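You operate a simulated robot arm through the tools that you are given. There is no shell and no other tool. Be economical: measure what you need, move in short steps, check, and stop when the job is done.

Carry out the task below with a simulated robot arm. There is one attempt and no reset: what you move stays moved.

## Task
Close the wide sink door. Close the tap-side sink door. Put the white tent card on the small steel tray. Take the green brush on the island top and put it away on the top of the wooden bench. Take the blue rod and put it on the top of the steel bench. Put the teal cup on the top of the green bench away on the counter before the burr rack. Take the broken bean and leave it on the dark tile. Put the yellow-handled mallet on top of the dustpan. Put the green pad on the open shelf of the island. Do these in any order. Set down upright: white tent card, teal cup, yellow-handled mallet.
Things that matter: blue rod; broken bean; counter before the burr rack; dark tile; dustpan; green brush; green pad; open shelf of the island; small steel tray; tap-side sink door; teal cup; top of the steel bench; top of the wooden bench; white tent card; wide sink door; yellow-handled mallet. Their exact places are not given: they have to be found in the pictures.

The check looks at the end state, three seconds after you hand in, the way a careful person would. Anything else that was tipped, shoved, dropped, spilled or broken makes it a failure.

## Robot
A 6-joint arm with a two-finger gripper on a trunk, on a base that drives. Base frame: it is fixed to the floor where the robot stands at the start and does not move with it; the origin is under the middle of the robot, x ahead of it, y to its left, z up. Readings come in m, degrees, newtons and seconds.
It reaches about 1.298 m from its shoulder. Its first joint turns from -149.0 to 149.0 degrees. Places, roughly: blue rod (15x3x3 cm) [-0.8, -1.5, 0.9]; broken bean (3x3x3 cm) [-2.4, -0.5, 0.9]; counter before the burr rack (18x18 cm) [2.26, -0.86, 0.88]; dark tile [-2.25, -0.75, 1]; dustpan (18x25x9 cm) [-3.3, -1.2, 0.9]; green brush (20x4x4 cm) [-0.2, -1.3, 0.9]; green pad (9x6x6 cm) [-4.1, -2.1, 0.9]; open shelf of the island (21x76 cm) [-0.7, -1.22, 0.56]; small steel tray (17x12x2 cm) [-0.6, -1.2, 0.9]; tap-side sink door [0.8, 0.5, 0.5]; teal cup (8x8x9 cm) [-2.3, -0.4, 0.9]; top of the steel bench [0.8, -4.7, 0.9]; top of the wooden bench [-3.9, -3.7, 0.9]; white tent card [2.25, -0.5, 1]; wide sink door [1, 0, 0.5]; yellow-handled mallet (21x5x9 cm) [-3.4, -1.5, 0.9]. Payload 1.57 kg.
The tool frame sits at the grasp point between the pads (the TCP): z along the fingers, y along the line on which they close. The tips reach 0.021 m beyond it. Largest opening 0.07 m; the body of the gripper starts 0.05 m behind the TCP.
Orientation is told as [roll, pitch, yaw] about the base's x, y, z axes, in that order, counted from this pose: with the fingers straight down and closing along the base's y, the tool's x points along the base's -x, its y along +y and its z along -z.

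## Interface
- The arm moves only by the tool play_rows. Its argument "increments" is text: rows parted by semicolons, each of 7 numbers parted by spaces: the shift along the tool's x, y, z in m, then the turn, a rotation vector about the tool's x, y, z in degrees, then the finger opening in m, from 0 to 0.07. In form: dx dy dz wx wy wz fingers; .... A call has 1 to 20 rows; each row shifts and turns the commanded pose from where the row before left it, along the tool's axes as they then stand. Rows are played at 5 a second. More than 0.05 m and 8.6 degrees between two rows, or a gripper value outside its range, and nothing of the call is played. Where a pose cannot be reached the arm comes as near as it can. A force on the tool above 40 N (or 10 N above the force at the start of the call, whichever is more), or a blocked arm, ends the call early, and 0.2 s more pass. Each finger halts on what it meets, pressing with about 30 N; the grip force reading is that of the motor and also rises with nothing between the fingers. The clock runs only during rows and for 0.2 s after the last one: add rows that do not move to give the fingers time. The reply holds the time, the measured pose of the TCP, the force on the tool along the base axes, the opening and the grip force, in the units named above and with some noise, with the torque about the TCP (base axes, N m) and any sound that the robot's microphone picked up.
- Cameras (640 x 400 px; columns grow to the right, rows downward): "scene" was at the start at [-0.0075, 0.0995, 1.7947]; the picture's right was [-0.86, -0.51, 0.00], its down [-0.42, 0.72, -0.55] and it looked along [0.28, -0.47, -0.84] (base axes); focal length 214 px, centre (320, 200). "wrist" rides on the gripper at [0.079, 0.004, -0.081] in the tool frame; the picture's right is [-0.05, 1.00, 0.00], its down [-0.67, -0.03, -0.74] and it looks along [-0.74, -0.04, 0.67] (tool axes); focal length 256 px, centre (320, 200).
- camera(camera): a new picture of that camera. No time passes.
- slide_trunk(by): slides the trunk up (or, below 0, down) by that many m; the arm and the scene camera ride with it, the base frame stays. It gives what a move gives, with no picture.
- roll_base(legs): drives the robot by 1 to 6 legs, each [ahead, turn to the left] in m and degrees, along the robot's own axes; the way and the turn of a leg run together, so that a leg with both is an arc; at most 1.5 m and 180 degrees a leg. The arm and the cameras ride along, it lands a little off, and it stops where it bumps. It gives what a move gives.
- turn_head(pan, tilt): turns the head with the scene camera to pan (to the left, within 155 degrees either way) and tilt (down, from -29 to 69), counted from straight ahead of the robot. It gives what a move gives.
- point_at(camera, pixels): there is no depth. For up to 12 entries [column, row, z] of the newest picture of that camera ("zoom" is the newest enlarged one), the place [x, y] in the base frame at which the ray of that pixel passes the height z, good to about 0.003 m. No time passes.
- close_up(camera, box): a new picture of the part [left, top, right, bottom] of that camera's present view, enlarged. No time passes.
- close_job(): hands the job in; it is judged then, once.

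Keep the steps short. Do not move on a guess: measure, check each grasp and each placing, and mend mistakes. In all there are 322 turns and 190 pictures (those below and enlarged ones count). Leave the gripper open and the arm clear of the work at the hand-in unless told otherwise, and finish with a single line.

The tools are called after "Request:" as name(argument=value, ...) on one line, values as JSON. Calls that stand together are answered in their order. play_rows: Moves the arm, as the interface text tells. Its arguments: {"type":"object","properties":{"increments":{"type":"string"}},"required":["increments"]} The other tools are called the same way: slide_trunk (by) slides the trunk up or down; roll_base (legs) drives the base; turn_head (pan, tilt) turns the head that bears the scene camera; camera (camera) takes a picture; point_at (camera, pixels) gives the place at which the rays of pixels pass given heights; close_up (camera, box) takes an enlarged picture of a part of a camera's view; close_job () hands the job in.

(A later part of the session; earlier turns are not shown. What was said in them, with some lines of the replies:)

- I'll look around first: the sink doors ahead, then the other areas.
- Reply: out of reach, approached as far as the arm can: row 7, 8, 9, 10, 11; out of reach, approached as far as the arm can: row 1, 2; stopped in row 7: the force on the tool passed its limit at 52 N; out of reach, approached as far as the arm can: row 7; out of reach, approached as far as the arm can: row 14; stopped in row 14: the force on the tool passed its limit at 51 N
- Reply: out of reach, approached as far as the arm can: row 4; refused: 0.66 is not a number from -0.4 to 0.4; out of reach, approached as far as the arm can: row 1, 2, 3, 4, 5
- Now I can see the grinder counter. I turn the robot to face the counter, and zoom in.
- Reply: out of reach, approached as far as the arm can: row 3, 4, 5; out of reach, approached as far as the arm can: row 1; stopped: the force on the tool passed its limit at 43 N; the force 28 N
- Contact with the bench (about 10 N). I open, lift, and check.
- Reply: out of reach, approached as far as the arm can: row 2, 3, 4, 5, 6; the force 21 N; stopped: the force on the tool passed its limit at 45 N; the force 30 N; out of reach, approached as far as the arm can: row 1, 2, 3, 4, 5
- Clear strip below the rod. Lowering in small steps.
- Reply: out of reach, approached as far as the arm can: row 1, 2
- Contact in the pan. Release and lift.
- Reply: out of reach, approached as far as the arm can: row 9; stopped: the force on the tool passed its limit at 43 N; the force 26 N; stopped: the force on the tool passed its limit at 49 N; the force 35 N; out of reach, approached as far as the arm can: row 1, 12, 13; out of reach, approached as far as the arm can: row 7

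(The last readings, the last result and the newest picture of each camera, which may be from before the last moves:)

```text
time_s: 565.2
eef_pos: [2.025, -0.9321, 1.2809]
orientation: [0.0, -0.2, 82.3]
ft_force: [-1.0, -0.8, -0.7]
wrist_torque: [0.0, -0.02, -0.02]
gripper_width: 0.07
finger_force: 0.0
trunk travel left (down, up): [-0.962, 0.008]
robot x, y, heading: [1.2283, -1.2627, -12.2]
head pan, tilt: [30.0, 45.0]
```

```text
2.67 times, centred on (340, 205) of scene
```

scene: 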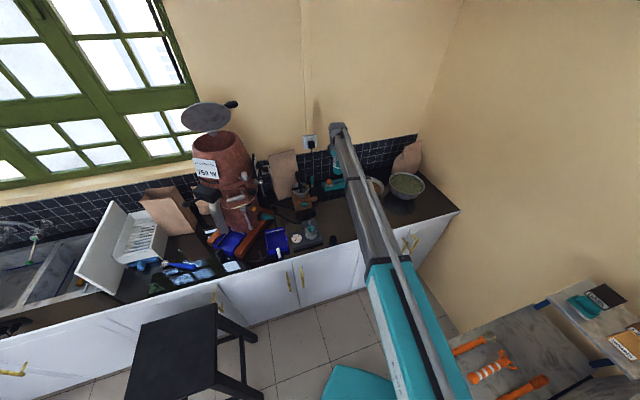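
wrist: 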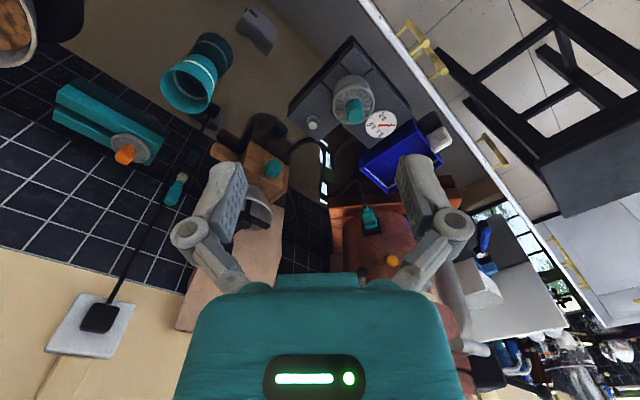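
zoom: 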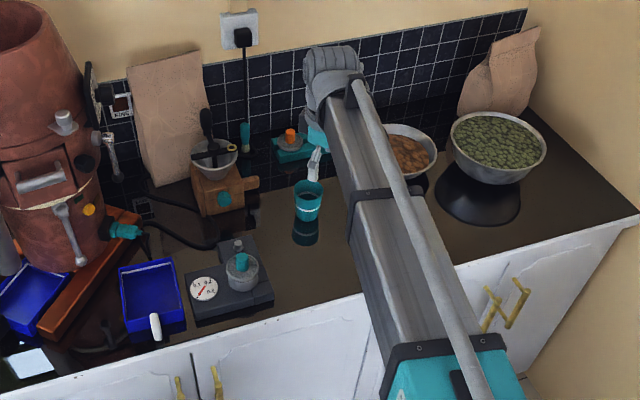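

Request:
point_at(camera="zoom", pixels=[[308, 216, 0.885], [309, 187, 0.97]])

Request:
turn_head(pan=95, tilt=40)

Request:
camera(camera="scene")

Request:
turn_head(pan=-150, tilt=35)

Request:
camera(camera="scene")

```text
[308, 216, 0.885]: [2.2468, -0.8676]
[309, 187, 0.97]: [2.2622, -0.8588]
```

```text
time_s: 566.6
eef_pos: [2.0233, -0.9313, 1.2818]
orientation: [0.1, -0.3, 82.4]
ft_force: [0.1, -0.3, -0.7]
wrist_torque: [0.01, -0.02, 0.01]
gripper_width: 0.0698
finger_force: 0.1
trunk travel left (down, up): [-0.962, 0.008]
robot x, y, heading: [1.227, -1.261, -12.4]
head pan, tilt: [95.0, 40.0]
```

```text
32 pictures are left
```

scene: 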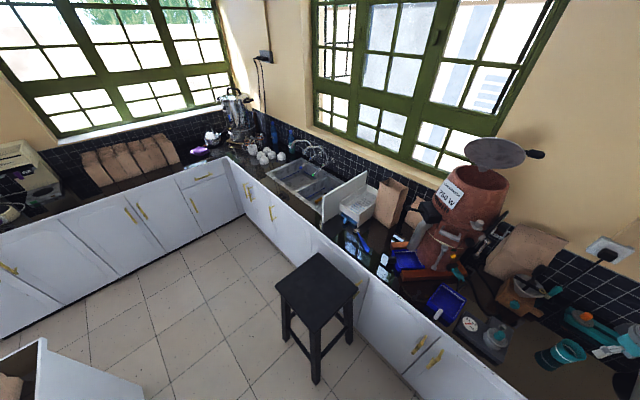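

```text
time_s: 570.0
eef_pos: [2.0241, -0.9305, 1.2813]
orientation: [0.1, -0.3, 82.4]
ft_force: [0.1, 0.3, 0.7]
wrist_torque: [0.02, 0.0, 0.01]
gripper_width: 0.07
finger_force: 0.0
trunk travel left (down, up): [-0.962, 0.008]
robot x, y, heading: [1.2292, -1.263, -12.3]
head pan, tilt: [-150.0, 35.0]
```

```text
31 pictures are left
```

scene: 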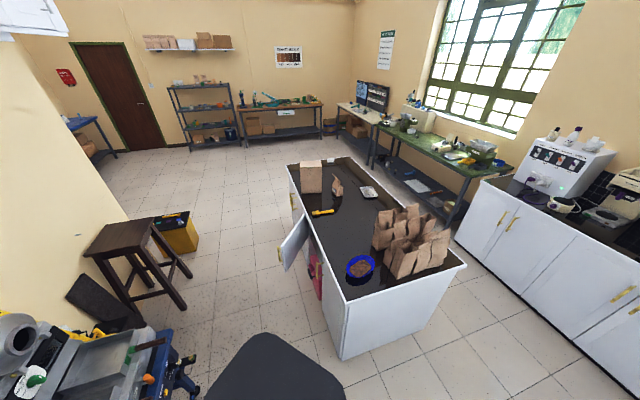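

Request:
turn_head(pan=110, tilt=40)

Request:
close_up(camera="scene", box=[250, 130, 450, 280])

Request:
turn_head(pan=-140, tilt=35)

Request:
close_up(camera="scene", box=[230, 140, 390, 260])

```text
time_s: 573.7
eef_pos: [2.0241, -0.931, 1.2813]
orientation: [0.0, -0.3, 82.4]
ft_force: [1.4, -0.1, -0.2]
wrist_torque: [-0.03, 0.02, 0.0]
gripper_width: 0.07
finger_force: 0.0
trunk travel left (down, up): [-0.962, 0.008]
robot x, y, heading: [1.2291, -1.263, -12.1]
head pan, tilt: [110.0, 40.0]
```

```text
2.67 times, centred on (350, 205) of scene
```

zoom: 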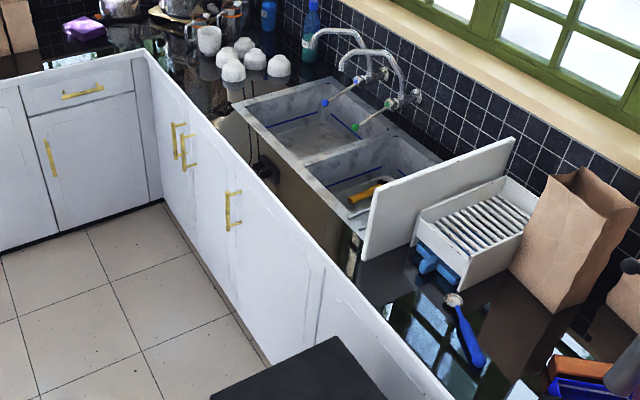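

```text
time_s: 577.2
eef_pos: [2.0235, -0.9303, 1.2806]
orientation: [0.0, -0.2, 82.3]
ft_force: [0.0, -0.6, -0.3]
wrist_torque: [-0.02, -0.02, -0.04]
gripper_width: 0.0701
finger_force: 0.2
trunk travel left (down, up): [-0.962, 0.008]
robot x, y, heading: [1.2313, -1.2599, -12.3]
head pan, tilt: [-140.0, 35.0]
```

```text
3.33 times, centred on (310, 200) of scene
```

zoom: 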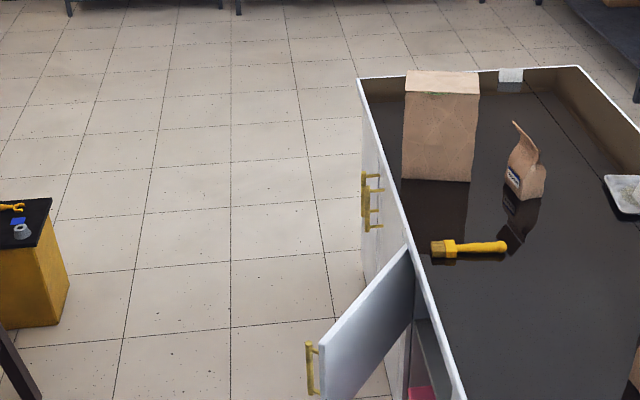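

The sink doors are shut and flush, every object is placed, the gripper is open and the arm is clear of the work. I hand in.

Request:
close_job()

```text
The job is handed in.
```

All nine jobs are done and handed in, and everything placed looked right in the pictures; the mallet's head stands inside the dustpan, but its handle sticks out over the open front because the pan is too short for it.
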